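You operate a simulated robot arm through the tools that you are given. There is no shell and no other tool. Be economical: measure what you need, move in short steps, check, and stop when the job is done.

The job below is to be done with a simulated two-armed robot. You get a single attempt, and the scene is never put back.

TASK
Put one of the white nylon spacers from the top of the yellow table on top of the white pad. Put the black counter on the top of the yellow table away on the top of the steel side table. Take the blue junction box and leave it on the white panel. Put the brass block on the top of the brown table away on the top of the blue workbench. Put two of the steel bushes from the top of the steel bench with blue legs on the shelf under the steel bench with blue legs. Fetch the yellow nut runner and stand it on top of the orange box. Pull the low blue drawer open. Any order will do. Set down upright: black counter, brass block, steel bush, yellow nut runner.
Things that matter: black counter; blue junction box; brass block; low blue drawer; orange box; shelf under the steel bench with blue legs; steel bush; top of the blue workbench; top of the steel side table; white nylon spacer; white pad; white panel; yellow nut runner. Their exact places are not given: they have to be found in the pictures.

Only the result counts: the job must be done as asked and must still hold three seconds after the hand-in. Knocking over, shifting, dropping, spilling or breaking anything else fails it.

THE ROBOT
Two 7-joint arms with fingered hands on one trunk, on a base that drives. Base frame: it is fixed to the floor where the robot stands at the start and does not move with it; the origin is under the middle of the robot, x ahead of it, y to its left, z up; the surface under the hand at the start is at about z = 0.845. Lengths are in m, angles in degrees, forces in N, time in s.
The left shoulder is at the start at [0.09, 0.152, 1.032], the right one opposite. With the tool pointing down near the work surface each hand reaches from about 0.48 to 0.86 m from the robot's upright axis, wherever it stands, measured 20 degrees to its own side. Places, roughly: black counter [0.75, -0.25, 1]; blue junction box (16x6x7 cm) [0.6, -1.3, 0.9]; brass block (8x3x4 cm) [0.8, -1.3, 0.9]; low blue drawer [1.5, 1.3, 0.3]; orange box [-1.5, 1.5, 0.75]; shelf under the steel bench with blue legs [1.5, -1.3, 0.3]; steel bush [1.25, -2, 1]; top of the blue workbench [1.4, 0.7, 0.9]; top of the steel side table (42x24 cm) [4.64, 1.34, 0.8]; white nylon spacer (3x3x4 cm) [0.7, 0.3, 0.9]; white pad (6x5x4 cm) [0.5, 0.1, 0.9]; white panel (26x17x2 cm) [0.7, -1, 0.8]; yellow nut runner (4x4x8 cm) [-1.4, 1.2, 0.8]. Payload 3.8 kg a hand.
The TCP of each hand is the grasp point between the finger pads, 0.03 m short of the fingertips. In the tool frame z runs along the fingers and y along their closing line. The gripper opens to 0.104 m. The gripper's body begins 0.035 m behind the TCP. The gripper is a hand of 5 fingers: y runs from the thumb to the fingers, the wrist lies at [-0.015, -0.104, -0.178] in the tool frame, and closing takes about 1.5 s.
Orientation is told as [roll, pitch, yaw] about the base's x, y, z axes, in that order, counted from this pose: with the fingers straight down and the wrist toward the robot, the tool's x, y and z point along [0, 1, 0], [1, 0, 0] and [0, 0, -1] of the base frame.

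THE INTERFACE
- The arms move only by the tool servo_tool. It takes "left_rows", "right_rows" or both (then of equal length, played together; a hand with none holds still); each is a list of rows, each a list of 7 numbers: the turn, a rotation vector about the tool's x, y, z in degrees, then the shift along the tool's x, y, z in m, then the opening, from 0 (shut) to 1 (fully open). In form: [[wx, wy, wz, x, y, z, jaw], ...]. A call has 1 to 12 rows; each row shifts and turns the commanded pose from where the row before left it, along the tool's axes as they then stand. Each row takes 0.2 s and may step no farther than 0.05 m and 8.6 degrees from the row before; otherwise, or with a gripper value out of range, the whole call is refused. Where a pose cannot be reached the arm comes as near as it can. A force on the tool above 40 N (or 10 N above the force at the start of the call, whichever is more), or a blocked arm, ends the call early, and 0.2 s more pass. The fingers move at their own pace (about 0.072 m/s each) and stop on an object; they squeeze with about 25 N. The grip force told is the motor's: it shows also when the fingers shut on nothing. Time passes only in rows, and 0.2 s behind the last, so rows that do not move let the fingers close. It gives the time, the measured TCP pose, the force on the tool (base axes), the opening and the grip force at its end, in the units of the frame above (readings bear some noise), with the torque about the TCP (base axes, N m) and any sound that the robot's microphone picked up.
- Cameras (640 x 400 px; columns grow to the right, rows downward): "scene" is now at [0.2225, -0.0069, 1.1878]; the picture's right is [-0.07, -1.00, 0.02], its down [-0.48, 0.02, -0.88] and it looks along [0.87, -0.07, -0.48] (base axes); focal length 214 px, centre (320, 200). "left" rides on the left gripper at [-0.08, -0.078, -0.141] in its tool frame; the picture's right is [-0.78, -0.30, 0.56], its down [0.54, -0.78, 0.33] and it looks along [0.33, 0.56, 0.76] (tool axes); focal length 247 px, centre (320, 200). "right" rides on the right gripper at [0.08, -0.078, -0.141] in its tool frame; the picture's right is [-0.78, 0.30, -0.56], its down [-0.54, -0.78, 0.33] and it looks along [-0.33, 0.56, 0.76] (tool axes); focal length 247 px, centre (320, 200).
- capture(camera): a new picture of that camera. No time passes.
- lift_body(by): slides the trunk up (or, below 0, down) by that many m; the arms and the scene camera ride with it, the base frame stays. It gives what a move gives, with no picture.
- steer(legs): drives the robot by 1 to 6 legs, each [ahead, left, turn to the left] in m, m and degrees, along the robot's own axes; the way and the turn of a leg run together, so that a leg with both is an arc; at most 1.5 m and 180 degrees a leg. The arms and the cameras ride along, it lands a little off, and it stops where it bumps. It gives what a move gives.
- hand_shape(shape, hand): the hand has 5 fingers and takes this shape, open, in about a second: jaw (thumb against the fingers, like two jaws); tri (thumb and two fingers); tip (a fingertip pinch); poke (one finger out to press); point (the index stretched); flat (the hand flat); cup (the hand cupped); fist (a fist). The gripper value then closes the fingers along that shape, each until it touches; the sizes above hold for jaw. It gives what a move gives, with no picture.
- pan_tilt(pan, tilt): turns the head with the scene camera to pan (to the left, within 80 degrees either way) and tilt (down, from -29 to 69), counted from straight ahead of the robot. It gives what a move gives.
- point_at(camera, pixels): there is no depth. For up to 12 entries [column, row, z] of the newest picture of that camera ("zoom" is the newest enlarged one), the place [x, y] in the base frame at which the ray of that pixel passes the height z, good to about 0.002 m. No time passes.
- zoom(camera, box): a new picture of the part [left, top, right, bottom] of that camera's present view, enlarged. No time passes.
- sign_off(): hands the job in; it is judged then, once.

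Go step by step. Measure first, check grasps and placings, and put right what went wrong. The budget is 145 turns and 190 pictures, counting those below and the enlarged ones. Unless the task says otherwise, let go and move clear before handing in, and close with one line.

The tools are called by a JSON object that holds its "name" and its "arguments". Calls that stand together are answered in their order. servo_tool: Moves the arms, as the interface text tells. Its arguments: {"type":"object","properties":{"left_rows":{"type":"array"},"right_rows":{"type":"array"}},"required":[]} The other tools are called the same way: lift_body (by) slides the trunk up or down; hand_shape (shape, hand) gives the hand a shape; steer (legs) drives the base; pan_tilt (pan, tilt) turns the head that bears the scene camera; capture (camera) takes a picture; point_at (camera, pixels) gives the place at which the rays of pixels pass given heights; zoom (camera, box) takes an enlarged picture of a part of a camera's view; sign_off () hands the job in.

At the start:

```text
clock: 0.0
left_eef_pos: [0.4237, 0.1788, 1.0706]
left_tool_rot: [0.0, 0.2, 0.1]
left_ft_force: [0.0, -0.5, 0.0]
left_torque: [0.0, 0.02, 0.01]
left_opening: 0.1037
left_grip_force: 0.0
left_shape: jaw
right_eef_pos: [0.4378, -0.2522, 1.106]
right_tool_rot: [0.0, 0.0, -0.1]
right_ft_force: [-0.3, 0.6, -0.4]
right_torque: [0.04, 0.02, 0.02]
right_opening: 0.1038
right_grip_force: 0.0
right_shape: jaw
trunk travel left (down, up): [-0.125, 0.331]
robot x, y, heading: [0.0006, -0.0009, 0.1]
head pan, tilt: [-4.2, 12.4]
```

scene: 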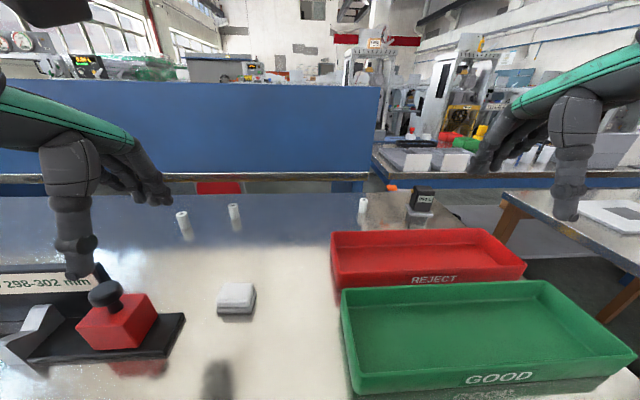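
right: 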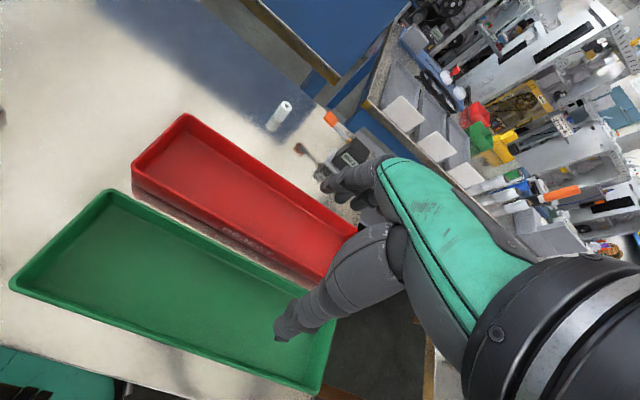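
left: 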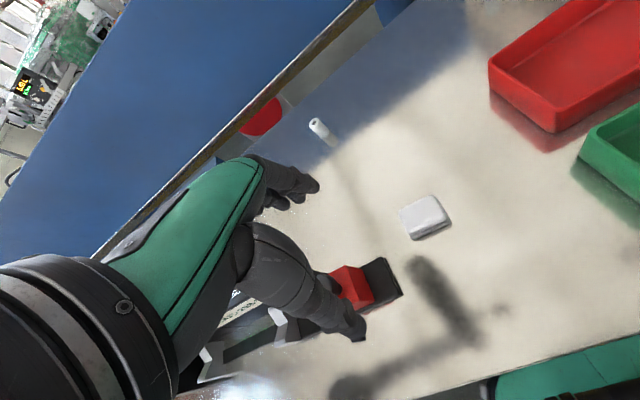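

The picture shows spacers at about (184,225), (234,215) and (362,210), the white pad at (237,298) and the black counter at (422,200). I'll measure them and look around.

{"name": "point_at", "arguments": {"camera": "scene", "pixels": [[187, 240, 0.845], [236, 228, 0.845], [362, 220, 0.845], [237, 289, 0.88], [237, 313, 0.845], [218, 313, 0.845], [251, 313, 0.845], [420, 215, 0.845]]}}

{"name": "zoom", "arguments": {"camera": "scene", "box": [150, 170, 310, 330]}}

{"name": "zoom", "arguments": {"camera": "scene", "box": [340, 120, 500, 240]}}

```text
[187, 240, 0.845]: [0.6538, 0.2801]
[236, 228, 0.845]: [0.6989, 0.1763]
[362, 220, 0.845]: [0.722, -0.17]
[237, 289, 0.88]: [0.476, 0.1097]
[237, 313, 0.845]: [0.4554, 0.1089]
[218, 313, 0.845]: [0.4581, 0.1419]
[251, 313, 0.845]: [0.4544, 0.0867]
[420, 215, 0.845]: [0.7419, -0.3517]
```

```text
2.50 times, centred on (230, 250) of scene
```

zoom: 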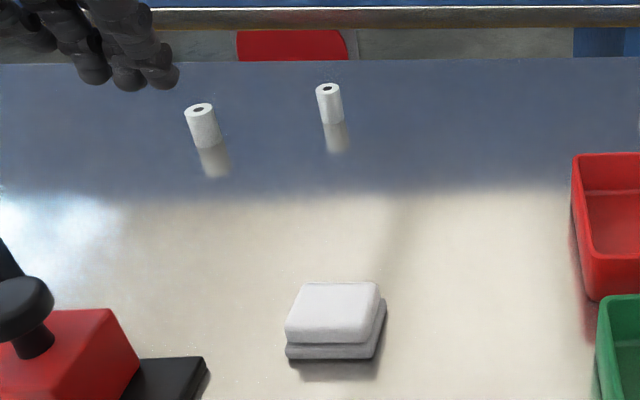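

```text
3.33 times, centred on (420, 180) of scene
```

zoom: 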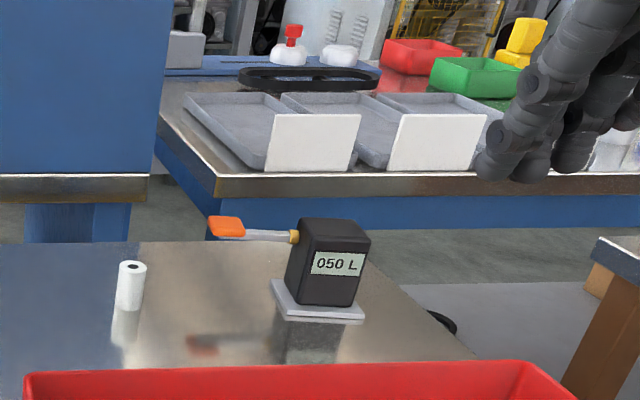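

The spacer bottoms are nearer rows 229, 219 and 212, because the tabletop reflects. I'll re-measure and look around.

{"name": "point_at", "arguments": {"camera": "scene", "pixels": [[185.5, 227, 0.845], [235.2, 217.5, 0.845], [363, 211.5, 0.845], [182, 213.5, 0.885], [233.5, 205.5, 0.885], [363, 200, 0.885], [432, 216, 0.845], [406, 211, 0.845]]}}

{"name": "pan_tilt", "arguments": {"pan": -65, "tilt": 25}}

{"name": "capture", "arguments": {"camera": "scene"}}

{"name": "pan_tilt", "arguments": {"pan": 65, "tilt": 25}}

{"name": "capture", "arguments": {"camera": "scene"}}

```text
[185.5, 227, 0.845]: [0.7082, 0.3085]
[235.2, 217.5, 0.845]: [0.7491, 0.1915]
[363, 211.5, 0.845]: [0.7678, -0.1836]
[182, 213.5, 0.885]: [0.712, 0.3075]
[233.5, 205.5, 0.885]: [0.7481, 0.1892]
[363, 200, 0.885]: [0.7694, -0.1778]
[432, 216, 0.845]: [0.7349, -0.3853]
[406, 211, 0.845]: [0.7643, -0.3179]
```

```text
clock: 1.3
left_eef_pos: [0.4237, 0.1786, 1.0704]
left_tool_rot: [-0.1, 0.1, 0.1]
left_ft_force: [0.7, -0.2, -0.1]
left_torque: [-0.01, 0.02, 0.01]
left_opening: 0.1038
left_grip_force: 0.0
left_shape: jaw
right_eef_pos: [0.4372, -0.2519, 1.1062]
right_tool_rot: [0.0, 0.0, -0.1]
right_ft_force: [0.9, 0.0, -0.1]
right_torque: [-0.01, 0.03, -0.03]
right_opening: 0.1039
right_grip_force: 0.0
right_shape: jaw
trunk travel left (down, up): [-0.125, 0.331]
robot x, y, heading: [0.0009, -0.002, 0.0]
head pan, tilt: [-65.0, 25.0]
```

```text
184 pictures are left
```

scene: 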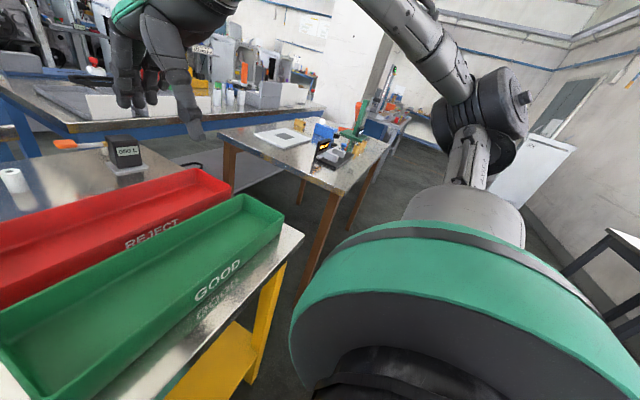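

```text
clock: 3.4
left_eef_pos: [0.4237, 0.1793, 1.0709]
left_tool_rot: [0.0, 0.2, 0.1]
left_ft_force: [0.0, 0.4, 0.1]
left_torque: [-0.03, 0.01, 0.02]
left_opening: 0.1037
left_grip_force: 0.1
left_shape: jaw
right_eef_pos: [0.4371, -0.2514, 1.1066]
right_tool_rot: [0.0, 0.1, 0.0]
right_ft_force: [0.3, 0.1, 0.9]
right_torque: [0.02, 0.01, 0.02]
right_opening: 0.1038
right_grip_force: 0.1
right_shape: jaw
trunk travel left (down, up): [-0.125, 0.331]
robot x, y, heading: [-0.0018, -0.0018, -0.2]
head pan, tilt: [65.0, 25.0]
```

```text
183 pictures are left
```

scene: 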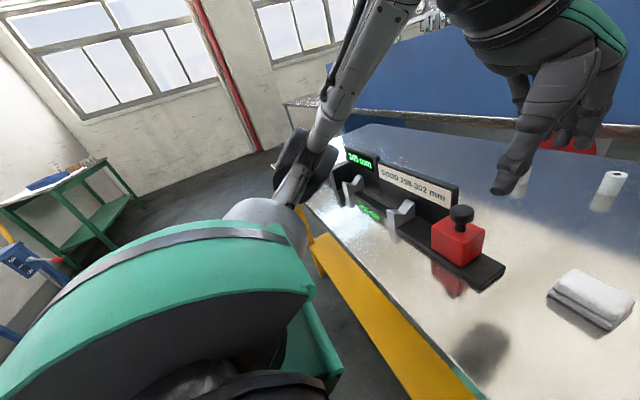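

Spacer B is at (0.749,0.190), and the pad is near (0.48,0.11). I'll move the left hand over B and check there.

{"name": "servo_tool", "arguments": {"left_rows": [[0, 0, 0, 0.0015, 0.0465, 0, 1], [0, 0, 0, 0.0015, 0.0465, 0, 1], [0, 0, 0, 0.0015, 0.0465, 0, 1], [0, 0, 0, 0.0015, 0.0465, 0, 1], [0, 0, 0, 0.0015, 0.0465, 0, 1], [0, 0, 0, 0.0015, 0.0465, 0, 1], [0, 0, 0, 0.0015, 0.0465, 0, 1], [0, 0, 0, 0, 0, 0.045, 1], [0, 0, 0, 0, 0, 0.045, 1]]}}

{"name": "pan_tilt", "arguments": {"pan": 10, "tilt": 40}}

{"name": "capture", "arguments": {"camera": "left"}}

{"name": "capture", "arguments": {"camera": "scene"}}

```text
clock: 5.4
left_eef_pos: [0.7447, 0.19, 0.983]
left_tool_rot: [0.1, -0.2, 0.1]
left_ft_force: [-0.2, 0.3, -0.5]
left_torque: [-0.02, 0.01, -0.02]
left_opening: 0.1038
left_grip_force: 0.0
left_shape: jaw
right_eef_pos: [0.4332, -0.2532, 1.1077]
right_tool_rot: [0.1, -0.2, 0.0]
right_ft_force: [-0.3, -1.2, 0.1]
right_torque: [0.01, -0.05, 0.01]
right_opening: 0.1036
right_grip_force: 0.1
right_shape: jaw
trunk travel left (down, up): [-0.125, 0.331]
robot x, y, heading: [-0.0023, 0.0017, 0.1]
head pan, tilt: [65.0, 25.0]
```

```text
clock: 6.7
left_eef_pos: [0.7437, 0.1903, 0.9835]
left_tool_rot: [-0.2, -0.2, 0.2]
left_ft_force: [0.1, -0.8, 0.0]
left_torque: [-0.03, -0.04, 0.02]
left_opening: 0.1035
left_grip_force: 0.1
left_shape: jaw
right_eef_pos: [0.4333, -0.2518, 1.1069]
right_tool_rot: [0.0, -0.2, 0.0]
right_ft_force: [0.1, 0.1, -0.4]
right_torque: [0.04, -0.01, 0.02]
right_opening: 0.1036
right_grip_force: 0.1
right_shape: jaw
trunk travel left (down, up): [-0.125, 0.331]
robot x, y, heading: [-0.0003, 0.0041, -0.0]
head pan, tilt: [10.0, 40.0]
```

```text
182 pictures are left
```

left: 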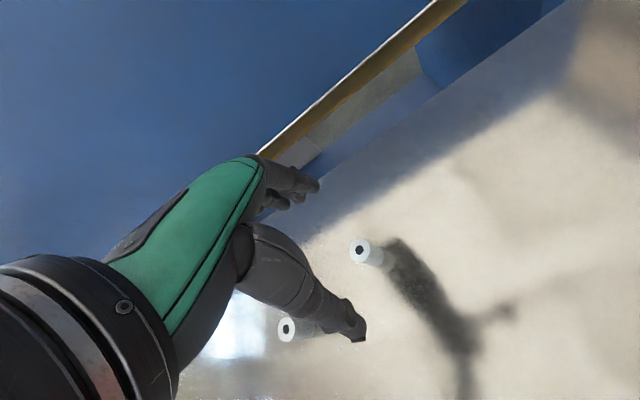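

```text
181 pictures are left
```

scene: 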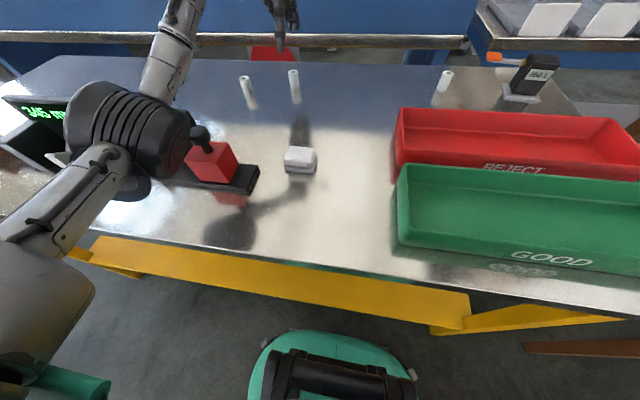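

In the left view the tops are at (359,250) and (287,329). I'll cross-check these with point_at.

{"name": "point_at", "arguments": {"camera": "left", "pixels": [[359, 251, 0.885], [287, 329, 0.885], [340, 325, 0.95]]}}

{"name": "point_at", "arguments": {"camera": "scene", "pixels": [[244, 79, 0.885], [293, 72, 0.885], [297, 173, 0.845], [300, 150, 0.885]]}}

{"name": "zoom", "arguments": {"camera": "scene", "box": [220, 50, 360, 190]}}

```text
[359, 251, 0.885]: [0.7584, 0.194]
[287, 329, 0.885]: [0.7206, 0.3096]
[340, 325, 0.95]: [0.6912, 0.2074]
```

```text
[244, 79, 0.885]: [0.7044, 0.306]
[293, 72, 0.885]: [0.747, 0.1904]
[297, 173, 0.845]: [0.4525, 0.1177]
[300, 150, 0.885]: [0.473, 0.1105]
```

```text
2.86 times, centred on (290, 120) of scene
```

zoom: 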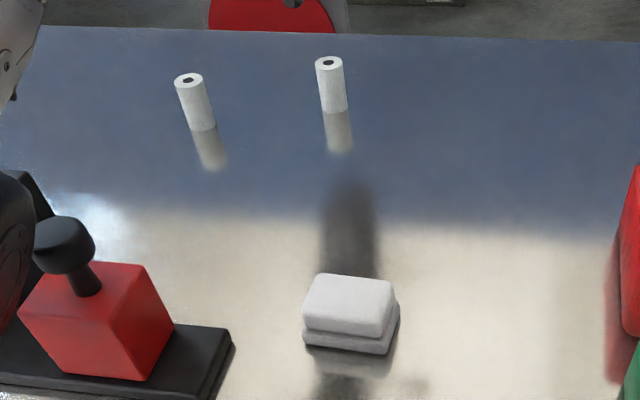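

The two cameras agree that B is near (0.753,0.192). I'll descend and grip.

{"name": "servo_tool", "arguments": {"left_rows": [[0, 0, 0, 0.002, 0.009, 0.03, 1], [0, 0, 0, 0, 0, 0.035, 1], [0, 0, 0, 0, 0, 0.033, 1], [0, 0, 0, 0, 0, 0, 1]]}}

{"name": "capture", "arguments": {"camera": "left"}}

{"name": "zoom", "arguments": {"camera": "scene", "box": [220, 30, 360, 120]}}

```text
clock: 7.9
left_eef_pos: [0.7564, 0.1941, 0.935]
left_tool_rot: [0.1, -4.6, 0.5]
left_ft_force: [1.0, -0.5, 0.0]
left_torque: [0.02, -0.02, -0.03]
left_opening: 0.1035
left_grip_force: 0.0
left_shape: jaw
right_eef_pos: [0.4254, -0.257, 1.1066]
right_tool_rot: [0.3, -0.6, 0.1]
right_ft_force: [0.3, 0.6, -0.5]
right_torque: [0.0, -0.01, 0.01]
right_opening: 0.1039
right_grip_force: 0.0
right_shape: jaw
trunk travel left (down, up): [-0.125, 0.331]
robot x, y, heading: [0.0025, 0.0014, -0.2]
head pan, tilt: [10.0, 40.0]
stopped in row 4 (left hand): the arm was blocked; the commanded pose is now the measured one
```

```text
179 pictures are left
```

left: 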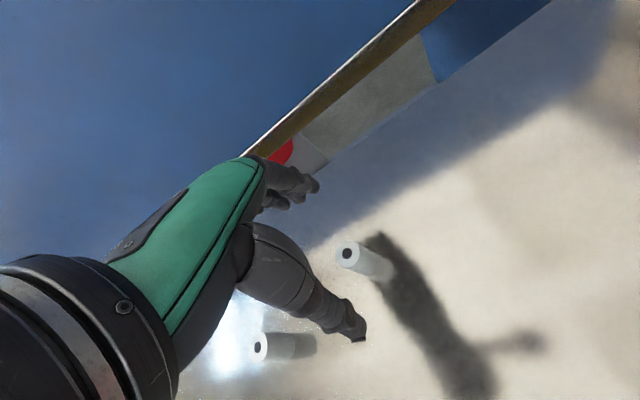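

```text
4.44 times, centred on (290, 75) of scene
```

zoom: 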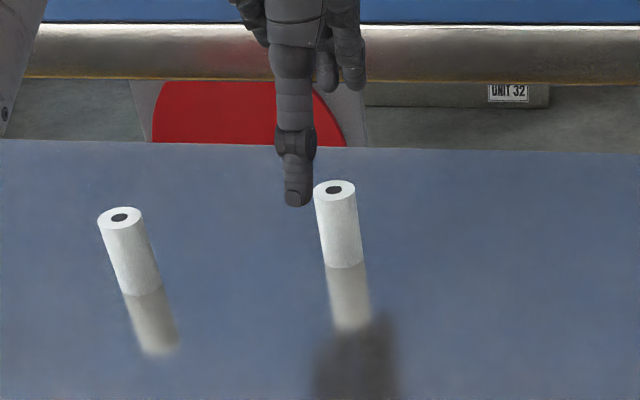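

The arm stopped at z=0.935 with no force on the tool, so the elbow may be touching something. I'll look.

{"name": "pan_tilt", "arguments": {"pan": 35, "tilt": 40}}

{"name": "capture", "arguments": {"camera": "scene"}}

```text
clock: 8.8
left_eef_pos: [0.7558, 0.1944, 0.9326]
left_tool_rot: [0.2, -4.2, 0.4]
left_ft_force: [0.8, 0.1, -0.1]
left_torque: [0.0, -0.02, 0.0]
left_opening: 0.104
left_grip_force: 0.0
left_shape: jaw
right_eef_pos: [0.4251, -0.2547, 1.1109]
right_tool_rot: [0.2, -0.8, 0.1]
right_ft_force: [0.0, 0.0, 0.6]
right_torque: [0.02, -0.01, 0.0]
right_opening: 0.1036
right_grip_force: 0.1
right_shape: jaw
trunk travel left (down, up): [-0.125, 0.331]
robot x, y, heading: [0.0043, 0.0044, -0.1]
head pan, tilt: [35.0, 40.0]
```

```text
177 pictures are left
```

scene: 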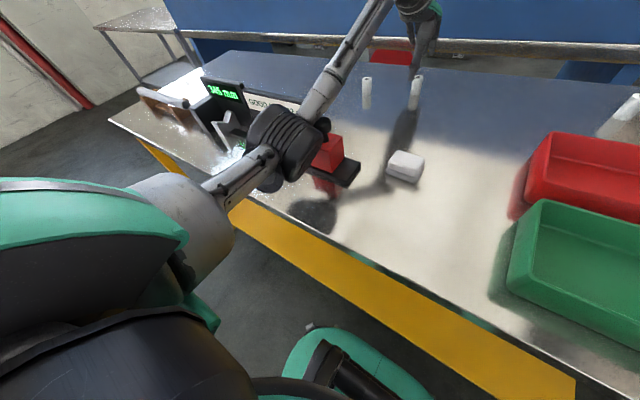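

The elbow is right at the fixture's knob, so that's probably the blockage. I'll raise the hand and then lift the trunk so the elbow rides higher.

{"name": "servo_tool", "arguments": {"left_rows": [[0, 0, 0, 0, 0, -0.03, 1], [0, 0, 0, 0, 0, -0.03, 1]]}}

{"name": "lift_body", "arguments": {"by": 0.15}}

{"name": "capture", "arguments": {"camera": "scene"}}

```text
clock: 9.3
left_eef_pos: [0.7609, 0.1952, 0.9742]
left_tool_rot: [0.0, -2.7, 0.3]
left_ft_force: [-0.1, 0.5, -0.4]
left_torque: [-0.01, -0.01, -0.02]
left_opening: 0.1039
left_grip_force: 0.0
left_shape: jaw
right_eef_pos: [0.4345, -0.2507, 1.1068]
right_tool_rot: [0.1, -0.2, 0.0]
right_ft_force: [-0.3, 0.7, -0.3]
right_torque: [0.05, 0.0, 0.02]
right_opening: 0.1038
right_grip_force: 0.1
right_shape: jaw
trunk travel left (down, up): [-0.125, 0.331]
robot x, y, heading: [0.0024, -0.0007, -0.1]
head pan, tilt: [35.0, 40.0]
```

```text
clock: 11.1
left_eef_pos: [0.763, 0.197, 1.1227]
left_tool_rot: [0.0, -2.7, 0.4]
left_ft_force: [-0.3, 0.4, -0.3]
left_torque: [0.02, 0.03, -0.02]
left_opening: 0.1038
left_grip_force: 0.0
left_shape: jaw
right_eef_pos: [0.44, -0.2513, 1.2554]
right_tool_rot: [0.0, 0.1, 0.1]
right_ft_force: [0.1, -0.3, -0.1]
right_torque: [-0.03, 0.01, -0.01]
right_opening: 0.1037
right_grip_force: 0.1
right_shape: jaw
trunk travel left (down, up): [-0.275, 0.181]
robot x, y, heading: [-0.0026, 0.0015, 0.0]
head pan, tilt: [35.0, 40.0]
```

```text
176 pictures are left
```

scene: 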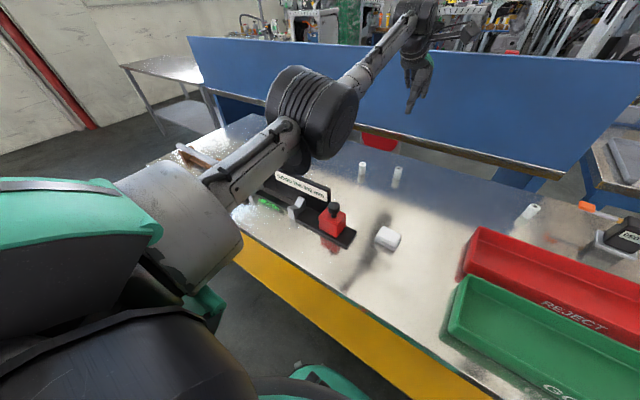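

The fixture is intact. I'll correct the pitch and descend to the spacer.

{"name": "servo_tool", "arguments": {"left_rows": [[2.7, 0, 0, -0.004, -0.008, 0, 1], [0, 0, 0, 0, 0, 0.05, 1], [0, 0, 0, 0, 0, 0.05, 1], [0, 0, 0, 0, 0, 0.04, 1], [0, 0, 0, 0, 0, 0.04, 1], [0, 0, 0, 0, 0, 0.03, 1], [0, 0, 0, 0, 0, 0.025, 1], [0, 0, 0, 0, 0, 0, 1]]}}

{"name": "capture", "arguments": {"camera": "left"}}

{"name": "pan_tilt", "arguments": {"pan": 10, "tilt": 40}}

{"name": "zoom", "arguments": {"camera": "scene", "box": [200, 30, 360, 130]}}

```text
clock: 12.9
left_eef_pos: [0.7493, 0.193, 0.8869]
left_tool_rot: [-0.1, -0.1, 0.2]
left_ft_force: [-0.8, 0.6, -0.5]
left_torque: [-0.01, 0.0, 0.0]
left_opening: 0.1042
left_grip_force: 0.0
left_shape: jaw
left hand out of reach, approached as far as the arm can: row 7
right_eef_pos: [0.4385, -0.2497, 1.255]
right_tool_rot: [0.0, -0.1, 0.1]
right_ft_force: [-0.8, -0.1, -0.7]
right_torque: [0.01, -0.02, 0.03]
right_opening: 0.1037
right_grip_force: 0.1
right_shape: jaw
trunk travel left (down, up): [-0.275, 0.181]
robot x, y, heading: [-0.0008, 0.0023, 0.0]
head pan, tilt: [35.0, 40.0]
```

```text
175 pictures are left
```

left: 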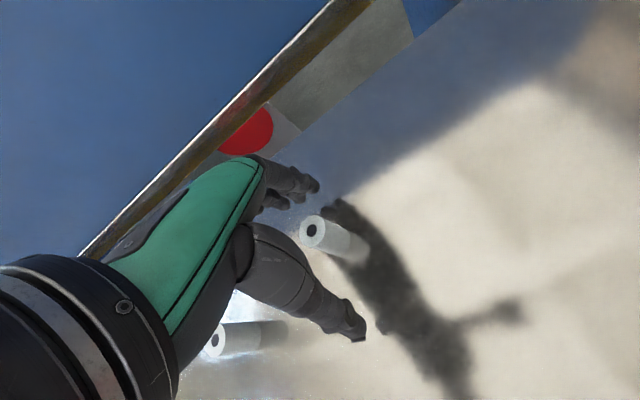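

```text
clock: 13.8
left_eef_pos: [0.7489, 0.194, 0.8868]
left_tool_rot: [0.0, 0.1, 0.4]
left_ft_force: [-0.1, 0.6, 0.5]
left_torque: [-0.05, 0.02, 0.01]
left_opening: 0.104
left_grip_force: 0.1
left_shape: jaw
right_eef_pos: [0.4392, -0.2503, 1.2548]
right_tool_rot: [0.0, 0.1, 0.1]
right_ft_force: [0.5, -0.3, 0.0]
right_torque: [0.0, -0.05, -0.01]
right_opening: 0.1035
right_grip_force: 0.1
right_shape: jaw
trunk travel left (down, up): [-0.275, 0.181]
robot x, y, heading: [0.0019, -0.0013, 0.3]
head pan, tilt: [10.0, 40.0]
```

```text
4.00 times, centred on (280, 80) of scene
```

zoom: 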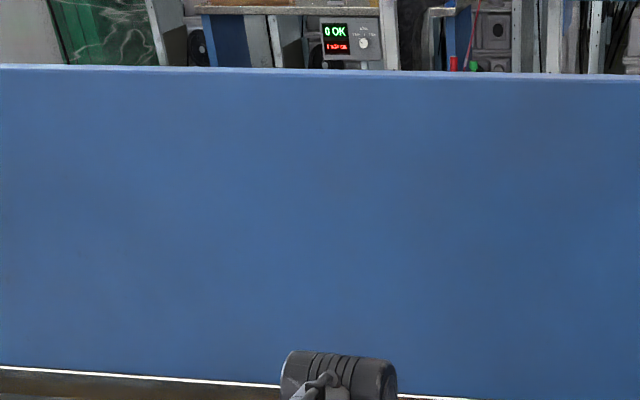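

The TCP projects to about (310,240) and the spacer top is at (311,232), so it's lined up. I'll close the hand.

{"name": "servo_tool", "arguments": {"left_rows": [[0, 0, 0, 0, 0, 0, 0.6], [0, 0, 0, 0, 0, 0, 0.4], [0, 0, 0, 0, 0, 0, 0.2], [0, 0, 0, 0, 0, 0, 0], [0, 0, 0, 0, 0, 0, 0], [0, 0, 0, 0, 0, 0, 0], [0, 0, 0, 0, 0, 0, 0], [0, 0, 0, 0, 0, 0, 0]]}}

{"name": "capture", "arguments": {"camera": "left"}}

{"name": "capture", "arguments": {"camera": "scene"}}

```text
clock: 15.6
left_eef_pos: [0.7499, 0.1937, 0.8868]
left_tool_rot: [-0.1, 0.0, 0.4]
left_ft_force: [-0.3, -0.9, 0.7]
left_torque: [-0.01, 0.0, 0.02]
left_opening: 0.017
left_grip_force: 24.4
left_shape: jaw
right_eef_pos: [0.4377, -0.2506, 1.2554]
right_tool_rot: [0.1, -0.1, 0.1]
right_ft_force: [0.1, 0.9, -0.1]
right_torque: [-0.01, 0.0, -0.01]
right_opening: 0.1039
right_grip_force: 0.0
right_shape: jaw
trunk travel left (down, up): [-0.275, 0.181]
robot x, y, heading: [0.0031, 0.0003, 0.4]
head pan, tilt: [10.0, 40.0]
```

```text
173 pictures are left
```

left: 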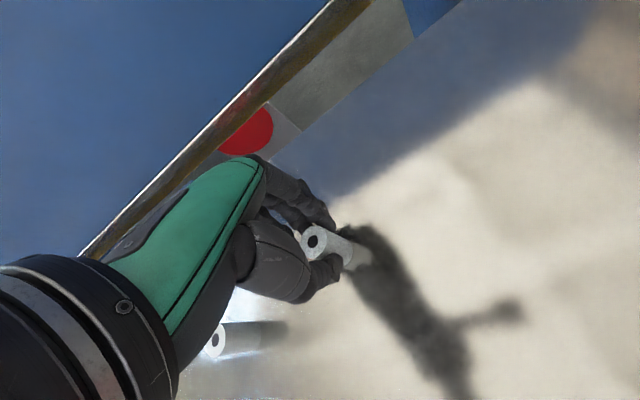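

```text
172 pictures are left
```

scene: 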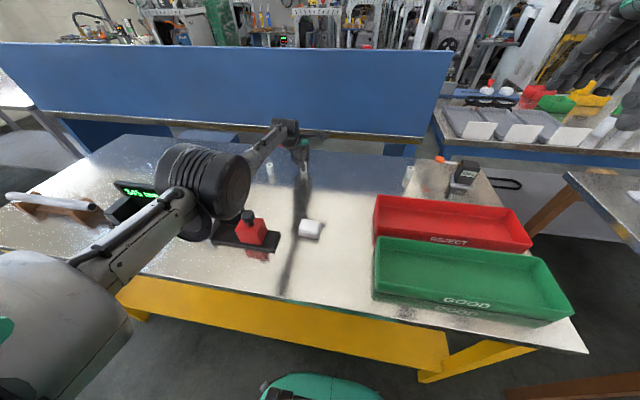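

Gripped, with the opening at 0.017. I'll measure the pad before I move.

{"name": "zoom", "arguments": {"camera": "scene", "box": [280, 200, 340, 250]}}

{"name": "servo_tool", "arguments": {"left_rows": [[0, 0, 0, 0, 0, -0.04, 0], [0, 0, 0, 0, 0, -0.04, 0], [0, 0, 0, 0, 0, -0.04, 0]]}}

{"name": "capture", "arguments": {"camera": "left"}}

```text
8.00 times, centred on (310, 225) of scene
```

zoom: 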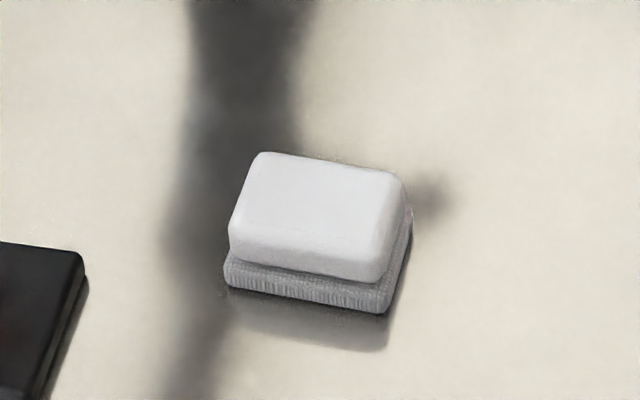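

```text
clock: 16.4
left_eef_pos: [0.7602, 0.1919, 1.0059]
left_tool_rot: [0.0, 0.1, 0.4]
left_ft_force: [0.2, 0.0, -0.3]
left_torque: [0.01, 0.0, -0.01]
left_opening: 0.0171
left_grip_force: 25.2
left_shape: jaw
left hand out of reach, approached as far as the arm can: row 1, 2
right_eef_pos: [0.4383, -0.2504, 1.2568]
right_tool_rot: [0.0, 0.0, 0.0]
right_ft_force: [0.3, -0.9, 0.6]
right_torque: [-0.01, -0.02, 0.0]
right_opening: 0.1037
right_grip_force: 0.1
right_shape: jaw
trunk travel left (down, up): [-0.275, 0.181]
robot x, y, heading: [0.0029, 0.0033, 0.1]
head pan, tilt: [10.0, 40.0]
```

```text
170 pictures are left
```

left: 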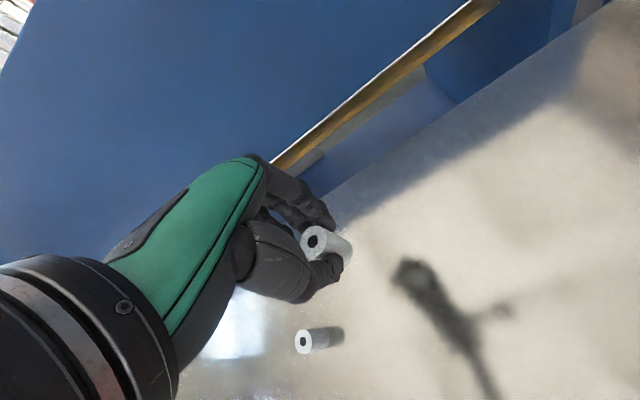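

{"name": "point_at", "arguments": {"camera": "zoom", "pixels": [[225, 287, 0.845], [387, 312, 0.845], [413, 210, 0.85], [318, 205, 0.88], [318, 205, 0.885], [260, 153, 0.88], [403, 174, 0.88], [235, 235, 0.88], [378, 258, 0.88]]}}

```text
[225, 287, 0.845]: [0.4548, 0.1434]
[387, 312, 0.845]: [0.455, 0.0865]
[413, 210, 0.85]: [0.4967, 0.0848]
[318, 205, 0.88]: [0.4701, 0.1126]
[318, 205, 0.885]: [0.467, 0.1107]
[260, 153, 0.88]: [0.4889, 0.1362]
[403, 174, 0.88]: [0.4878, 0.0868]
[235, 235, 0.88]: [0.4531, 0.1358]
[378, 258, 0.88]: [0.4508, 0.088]
```

{"name": "servo_tool", "arguments": {"left_rows": [[0, 0, 0, -0.0131, -0.0473, 0, 0], [0, 0, 0, -0.0131, -0.0473, 0, 0], [0, 0, 0, -0.0131, -0.0473, 0, 0], [0, 0, 0, -0.0131, -0.0473, 0, 0], [0, 0, 0, -0.0131, -0.0473, 0, 0], [0, 0, 0, -0.0131, -0.0473, 0, 0], [0, 0, 0, 0, 0, 0.03, 0]]}}

{"name": "capture", "arguments": {"camera": "left"}}

{"name": "zoom", "arguments": {"camera": "scene", "box": [230, 150, 390, 270]}}

```text
clock: 18.0
left_eef_pos: [0.7515, 0.099, 0.9703]
left_tool_rot: [-0.1, 0.0, 0.2]
left_ft_force: [0.2, 0.5, 0.0]
left_torque: [0.04, 0.01, -0.02]
left_opening: 0.0172
left_grip_force: 24.8
left_shape: jaw
left hand out of reach, approached as far as the arm can: row 1, 2, 3, 4, 5, 6
right_eef_pos: [0.4388, -0.2513, 1.2555]
right_tool_rot: [0.0, 0.1, 0.0]
right_ft_force: [-0.4, 0.7, 0.0]
right_torque: [-0.01, -0.02, -0.01]
right_opening: 0.1038
right_grip_force: 0.1
right_shape: jaw
trunk travel left (down, up): [-0.275, 0.181]
robot x, y, heading: [0.0035, 0.0041, 0.0]
head pan, tilt: [10.0, 40.0]
```

```text
169 pictures are left
```

left: 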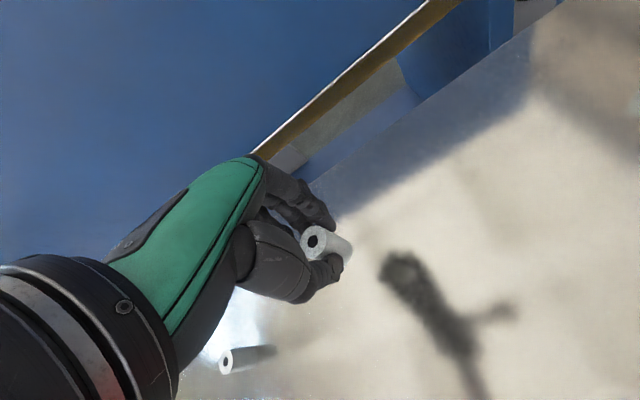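

```text
3.33 times, centred on (310, 210) of scene
```

zoom: 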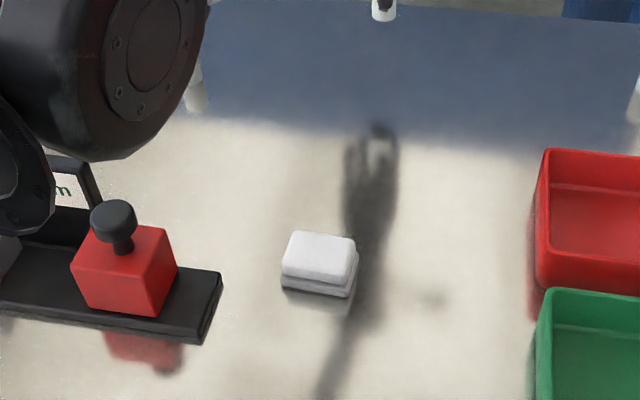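

Pulling back in x is at the arm's limit. The spacer bottom at about 0.93 clears the pad, so I'll drive the base back instead to bring the hand over the pad.

{"name": "steer", "arguments": {"legs": [[-0.2755, 0.0145, 0]]}}

{"name": "capture", "arguments": {"camera": "left"}}

{"name": "capture", "arguments": {"camera": "scene"}}

```text
clock: 19.9
left_eef_pos: [0.4797, 0.1126, 0.9719]
left_tool_rot: [0.0, 0.2, 0.2]
left_ft_force: [-0.1, 1.0, 0.4]
left_torque: [-0.02, -0.02, -0.01]
left_opening: 0.0169
left_grip_force: 25.8
left_shape: jaw
right_eef_pos: [0.167, -0.2367, 1.2554]
right_tool_rot: [0.1, 0.1, 0.1]
right_ft_force: [-0.1, -1.0, -1.0]
right_torque: [-0.03, 0.02, 0.01]
right_opening: 0.1036
right_grip_force: 0.1
right_shape: jaw
trunk travel left (down, up): [-0.275, 0.181]
robot x, y, heading: [-0.2738, 0.0147, 0.1]
head pan, tilt: [10.0, 40.0]
```

```text
167 pictures are left
```

left: 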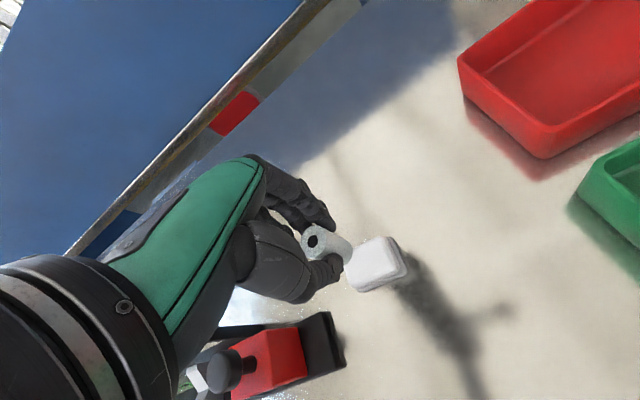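

```text
166 pictures are left
```

scene: 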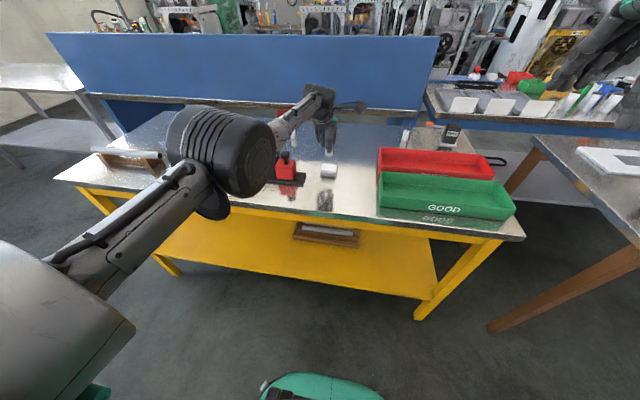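

{"name": "point_at", "arguments": {"camera": "left", "pixels": [[377, 262, 0.885], [377, 262, 0.875], [311, 242, 0.972]]}}

{"name": "zoom", "arguments": {"camera": "left", "box": [290, 200, 430, 310]}}

```text
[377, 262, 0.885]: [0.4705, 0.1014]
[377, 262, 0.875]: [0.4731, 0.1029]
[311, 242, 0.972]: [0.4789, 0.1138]
```

```text
3.64 times, centred on (360, 255) of left
```

zoom: 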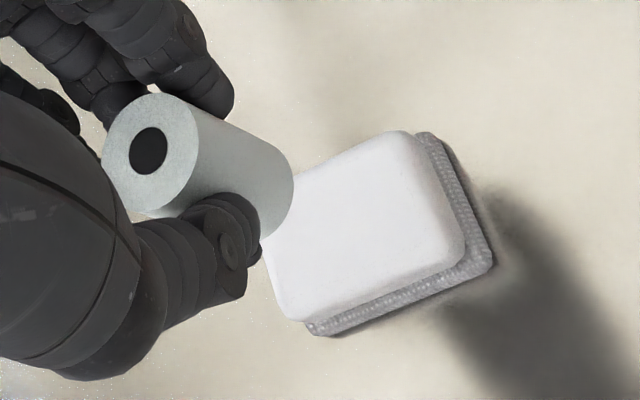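

The pad top's centre is about (0.473,0.108). I'll shift slightly and lower until contact.

{"name": "servo_tool", "arguments": {"left_rows": [[0, 0, 0, -0.004, -0.005, 0.015, 0], [0, 0, 0, 0, 0, 0.015, 0], [0, 0, 0, 0, 0, 0.01, 0], [0, 0, 0, 0, 0, 0, 0]]}}

{"name": "zoom", "arguments": {"camera": "left", "box": [270, 190, 430, 290]}}

{"name": "zoom", "arguments": {"camera": "scene", "box": [280, 120, 370, 200]}}

```text
clock: 20.9
left_eef_pos: [0.4734, 0.1069, 0.9316]
left_tool_rot: [-0.2, 0.1, 0.3]
left_ft_force: [0.7, 0.2, 0.6]
left_torque: [0.01, 0.0, 0.04]
left_opening: 0.0166
left_grip_force: 25.2
left_shape: jaw
right_eef_pos: [0.1674, -0.237, 1.2561]
right_tool_rot: [0.0, 0.0, 0.1]
right_ft_force: [-0.4, 1.1, 0.3]
right_torque: [0.02, 0.01, 0.01]
right_opening: 0.1034
right_grip_force: 0.1
right_shape: jaw
trunk travel left (down, up): [-0.275, 0.181]
robot x, y, heading: [-0.2746, 0.0157, -0.3]
head pan, tilt: [10.0, 40.0]
```

```text
4.00 times, centred on (350, 240) of left
```

zoom: 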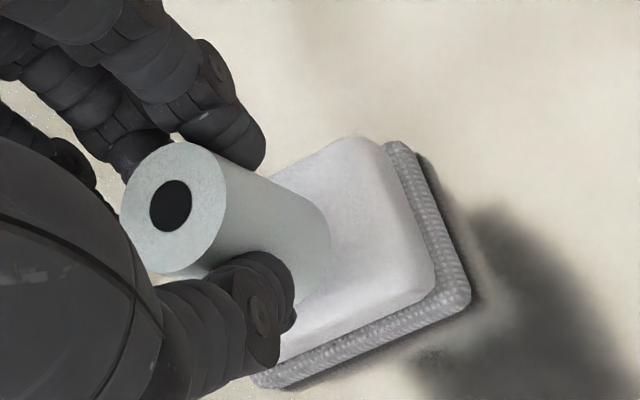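

```text
5.00 times, centred on (325, 160) of scene
```

zoom: 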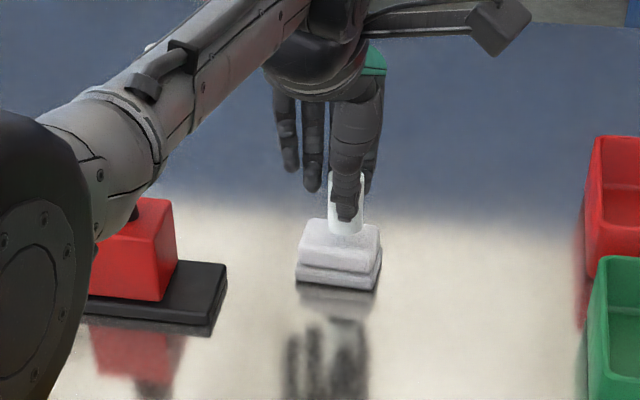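

{"name": "servo_tool", "arguments": {"left_rows": [[0, 0, 0, 0, -0.002, 0.004, 0], [0, 0, 0, 0, 0, 0.004, 0], [0, 0, 0, 0, 0, 0.004, 0], [0, 0, 0, 0, 0, 0, 0]]}}

{"name": "zoom", "arguments": {"camera": "left", "box": [270, 190, 430, 290]}}

{"name": "zoom", "arguments": {"camera": "scene", "box": [300, 140, 350, 190]}}

```text
clock: 21.9
left_eef_pos: [0.4718, 0.1089, 0.9199]
left_tool_rot: [0.0, 0.0, 0.3]
left_ft_force: [0.8, -0.1, 2.7]
left_torque: [0.02, 0.01, 0.02]
left_opening: 0.0173
left_grip_force: 25.0
left_shape: jaw
right_eef_pos: [0.1652, -0.236, 1.2547]
right_tool_rot: [0.0, -0.1, 0.1]
right_ft_force: [0.3, 0.2, 0.8]
right_torque: [0.0, -0.02, 0.0]
right_opening: 0.1038
right_grip_force: 0.0
right_shape: jaw
trunk travel left (down, up): [-0.275, 0.181]
robot x, y, heading: [-0.2684, 0.0127, 0.1]
head pan, tilt: [10.0, 40.0]
```

```text
4.00 times, centred on (350, 240) of left
```

zoom: 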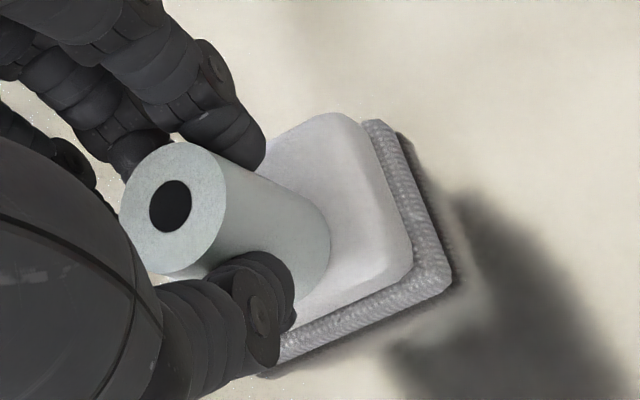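

```text
8.00 times, centred on (325, 165) of scene
```

zoom: 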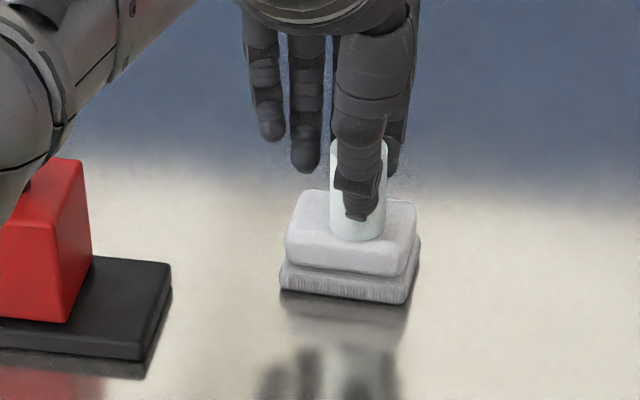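

Contact shows as 2.7 N up, and the spacer sits about mid-pad. I'll open gradually, then rise.

{"name": "servo_tool", "arguments": {"left_rows": [[0, 0, 0, 0, 0, 0.001, 0], [0, 0, 0, 0, 0, 0, 0.1], [0, 0, 0, 0, 0, 0, 0.2], [0, 0, 0, 0, 0, 0, 0.3], [0, 0, 0, 0, 0, 0, 0.5], [0, 0, 0, 0, 0, 0, 0.7], [0, 0, 0, 0, 0, 0, 0.8], [0, 0, 0, 0, 0, 0, 0.8]]}}

{"name": "zoom", "arguments": {"camera": "left", "box": [240, 170, 440, 300]}}

{"name": "zoom", "arguments": {"camera": "scene", "box": [300, 140, 350, 190]}}

```text
clock: 23.7
left_eef_pos: [0.4711, 0.1086, 0.918]
left_tool_rot: [-0.1, 0.0, 0.3]
left_ft_force: [0.7, -1.0, -1.3]
left_torque: [-0.01, -0.03, 0.0]
left_opening: 0.0827
left_grip_force: 0.0
left_shape: jaw
right_eef_pos: [0.1663, -0.2368, 1.2566]
right_tool_rot: [-0.1, 0.0, 0.1]
right_ft_force: [-0.6, -0.6, 0.9]
right_torque: [-0.03, -0.01, 0.03]
right_opening: 0.1038
right_grip_force: 0.0
right_shape: jaw
trunk travel left (down, up): [-0.275, 0.181]
robot x, y, heading: [-0.277, 0.0137, -0.1]
head pan, tilt: [10.0, 40.0]
```

```text
3.08 times, centred on (340, 235) of left
```

zoom: 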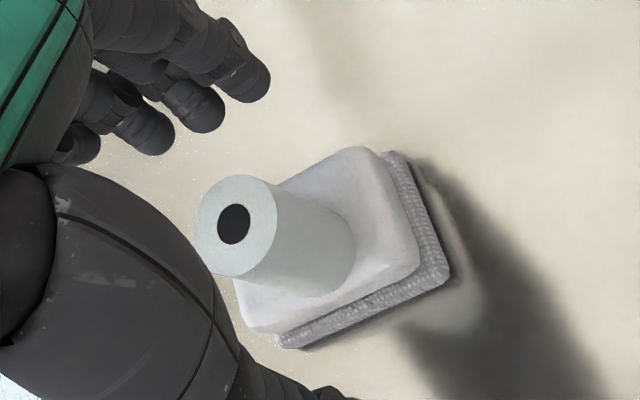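

```text
8.00 times, centred on (325, 165) of scene
```

zoom: 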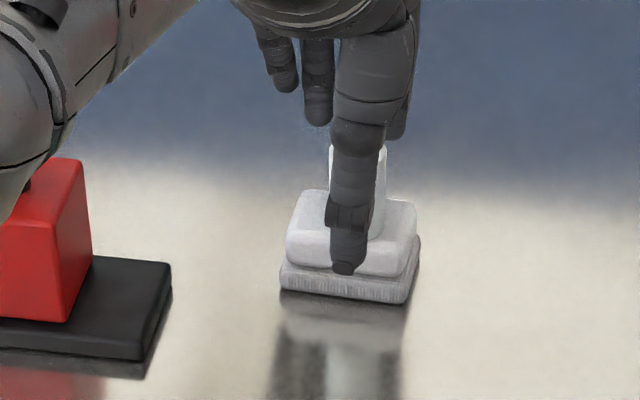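

The spacer stands on the pad. I'll rise clear and look at the counter.

{"name": "servo_tool", "arguments": {"left_rows": [[0, 0, 0, 0, 0, -0.04, 0.8], [0, 0, 0, 0, 0, -0.05, 0.8], [0, 0, 0, 0, 0, -0.05, 0.8], [0, 0, 0, 0, 0, -0.05, 0.8]]}}

{"name": "pan_tilt", "arguments": {"pan": -15, "tilt": 30}}

{"name": "capture", "arguments": {"camera": "scene"}}

```text
clock: 24.7
left_eef_pos: [0.4743, 0.111, 1.1082]
left_tool_rot: [-0.1, 0.1, 0.2]
left_ft_force: [0.5, -0.1, -0.7]
left_torque: [0.0, -0.05, 0.04]
left_opening: 0.0827
left_grip_force: 0.1
left_shape: jaw
left hand out of reach, approached as far as the arm can: row 1
right_eef_pos: [0.1658, -0.2367, 1.2571]
right_tool_rot: [0.0, 0.0, 0.1]
right_ft_force: [-0.9, 0.8, -0.3]
right_torque: [0.01, -0.03, -0.02]
right_opening: 0.1036
right_grip_force: 0.0
right_shape: jaw
trunk travel left (down, up): [-0.275, 0.181]
robot x, y, heading: [-0.2685, 0.0181, 0.0]
head pan, tilt: [10.0, 40.0]
```

```text
clock: 25.6
left_eef_pos: [0.4754, 0.1093, 1.108]
left_tool_rot: [-0.1, 0.0, 0.3]
left_ft_force: [0.2, -0.1, -0.4]
left_torque: [0.0, 0.04, 0.01]
left_opening: 0.0832
left_grip_force: 0.2
left_shape: jaw
right_eef_pos: [0.1665, -0.2349, 1.2554]
right_tool_rot: [0.0, 0.0, 0.0]
right_ft_force: [0.3, 0.5, 0.5]
right_torque: [0.01, -0.06, 0.0]
right_opening: 0.1037
right_grip_force: 0.1
right_shape: jaw
trunk travel left (down, up): [-0.275, 0.181]
robot x, y, heading: [-0.2689, 0.0191, -0.0]
head pan, tilt: [-15.0, 30.0]
```

```text
158 pictures are left
```

scene: 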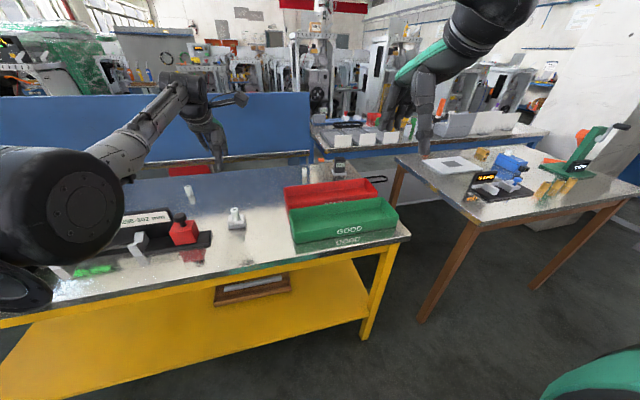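

I'll drive up for the counter and look at it up close with the right hand camera.

{"name": "servo_tool", "arguments": {"left_rows": [[0, 0, 0, 0, 0, -0.04, 0.8], [0, 0, 0, 0, 0, -0.04, 0.8]]}}

{"name": "steer", "arguments": {"legs": [[0.27, -0.12, 0]]}}

{"name": "pan_tilt", "arguments": {"pan": -20, "tilt": 35}}

{"name": "zoom", "arguments": {"camera": "scene", "box": [220, 60, 420, 200]}}

{"name": "capture", "arguments": {"camera": "right"}}

```text
clock: 26.2
left_eef_pos: [0.4597, 0.1116, 1.1822]
left_tool_rot: [-0.1, 0.1, 0.3]
left_ft_force: [-0.4, -0.1, -0.1]
left_torque: [-0.02, -0.02, -0.02]
left_opening: 0.0827
left_grip_force: 0.0
left_shape: jaw
left hand out of reach, approached as far as the arm can: row 1, 2
right_eef_pos: [0.1655, -0.2361, 1.2554]
right_tool_rot: [0.0, -0.1, 0.1]
right_ft_force: [-0.9, 0.4, -0.4]
right_torque: [-0.02, 0.01, -0.02]
right_opening: 0.1038
right_grip_force: 0.0
right_shape: jaw
trunk travel left (down, up): [-0.275, 0.181]
robot x, y, heading: [-0.2741, 0.0136, -0.1]
head pan, tilt: [-15.0, 30.0]
```

```text
clock: 28.2
left_eef_pos: [0.7247, -0.0032, 1.1842]
left_tool_rot: [-0.1, 0.0, 0.5]
left_ft_force: [-0.8, 0.4, 0.0]
left_torque: [-0.01, -0.04, 0.02]
left_opening: 0.0832
left_grip_force: 0.0
left_shape: jaw
right_eef_pos: [0.4313, -0.3528, 1.2566]
right_tool_rot: [0.0, -0.1, 0.1]
right_ft_force: [0.3, -0.2, 0.6]
right_torque: [-0.03, -0.01, 0.04]
right_opening: 0.1038
right_grip_force: 0.1
right_shape: jaw
trunk travel left (down, up): [-0.275, 0.181]
robot x, y, heading: [-0.0082, -0.1027, 0.1]
head pan, tilt: [-15.0, 30.0]
```

```text
clock: 28.9
left_eef_pos: [0.7248, -0.0038, 1.1822]
left_tool_rot: [-0.1, 0.0, 0.5]
left_ft_force: [0.4, -0.8, 0.2]
left_torque: [0.0, -0.02, -0.01]
left_opening: 0.0831
left_grip_force: 0.1
left_shape: jaw
right_eef_pos: [0.4333, -0.3536, 1.2557]
right_tool_rot: [0.1, 0.0, 0.2]
right_ft_force: [-0.2, 0.7, 0.4]
right_torque: [0.02, 0.02, -0.04]
right_opening: 0.1035
right_grip_force: 0.1
right_shape: jaw
trunk travel left (down, up): [-0.275, 0.181]
robot x, y, heading: [-0.007, -0.0998, 0.3]
head pan, tilt: [-20.0, 35.0]
```

```text
2.86 times, centred on (320, 130) of scene
```

zoom: 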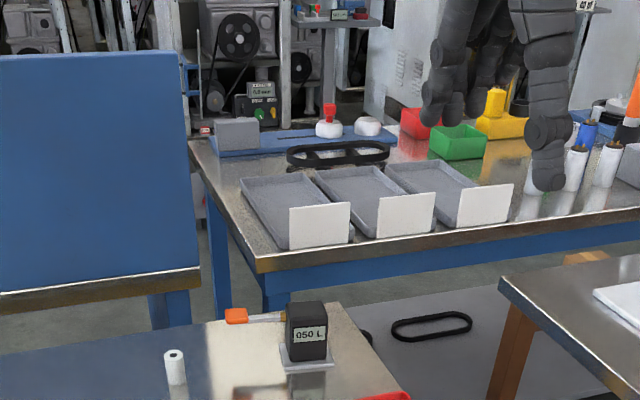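

```text
156 pictures are left
```

right: 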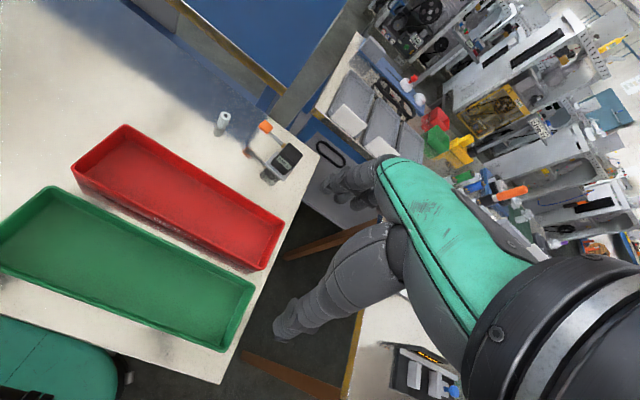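

{"name": "zoom", "arguments": {"camera": "right", "box": [230, 100, 330, 200]}}

{"name": "zoom", "arguments": {"camera": "scene", "box": [280, 150, 350, 200]}}

```text
4.00 times, centred on (280, 150) of right
```

zoom: 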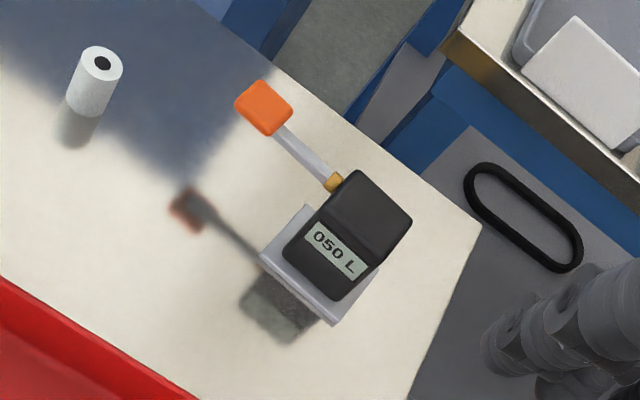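

```text
8.00 times, centred on (315, 175) of scene
```

zoom: 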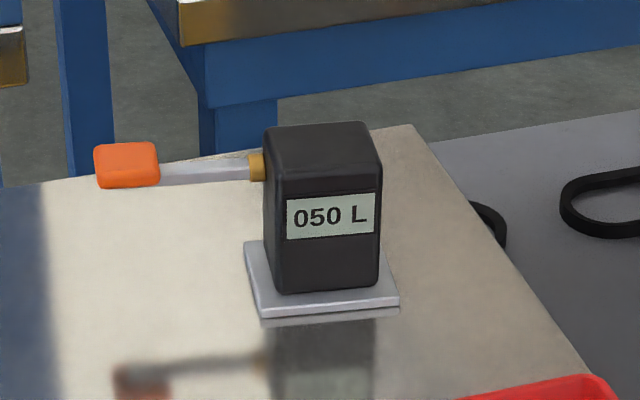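

{"name": "point_at", "arguments": {"camera": "zoom", "pixels": [[262, 316, 0.847], [398, 305, 0.847], [246, 245, 0.85], [278, 292, 0.852], [378, 287, 0.852], [278, 182, 0.912], [380, 168, 0.912], [267, 130, 0.912], [363, 122, 0.912], [125, 165, 0.9]]}}

{"name": "point_at", "arguments": {"camera": "right", "pixels": [[291.5, 145, 0.912], [283, 165, 0.9], [278, 174, 0.85]]}}

```text
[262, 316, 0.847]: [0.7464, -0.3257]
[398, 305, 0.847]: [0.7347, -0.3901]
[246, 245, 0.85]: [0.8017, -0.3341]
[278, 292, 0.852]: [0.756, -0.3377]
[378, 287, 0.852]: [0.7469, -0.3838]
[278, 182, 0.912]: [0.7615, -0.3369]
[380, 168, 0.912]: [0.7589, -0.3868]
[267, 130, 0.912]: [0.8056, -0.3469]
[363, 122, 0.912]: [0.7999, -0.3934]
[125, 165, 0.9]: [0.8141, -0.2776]
```

```text
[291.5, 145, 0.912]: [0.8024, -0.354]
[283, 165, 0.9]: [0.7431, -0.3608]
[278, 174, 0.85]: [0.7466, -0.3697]
```

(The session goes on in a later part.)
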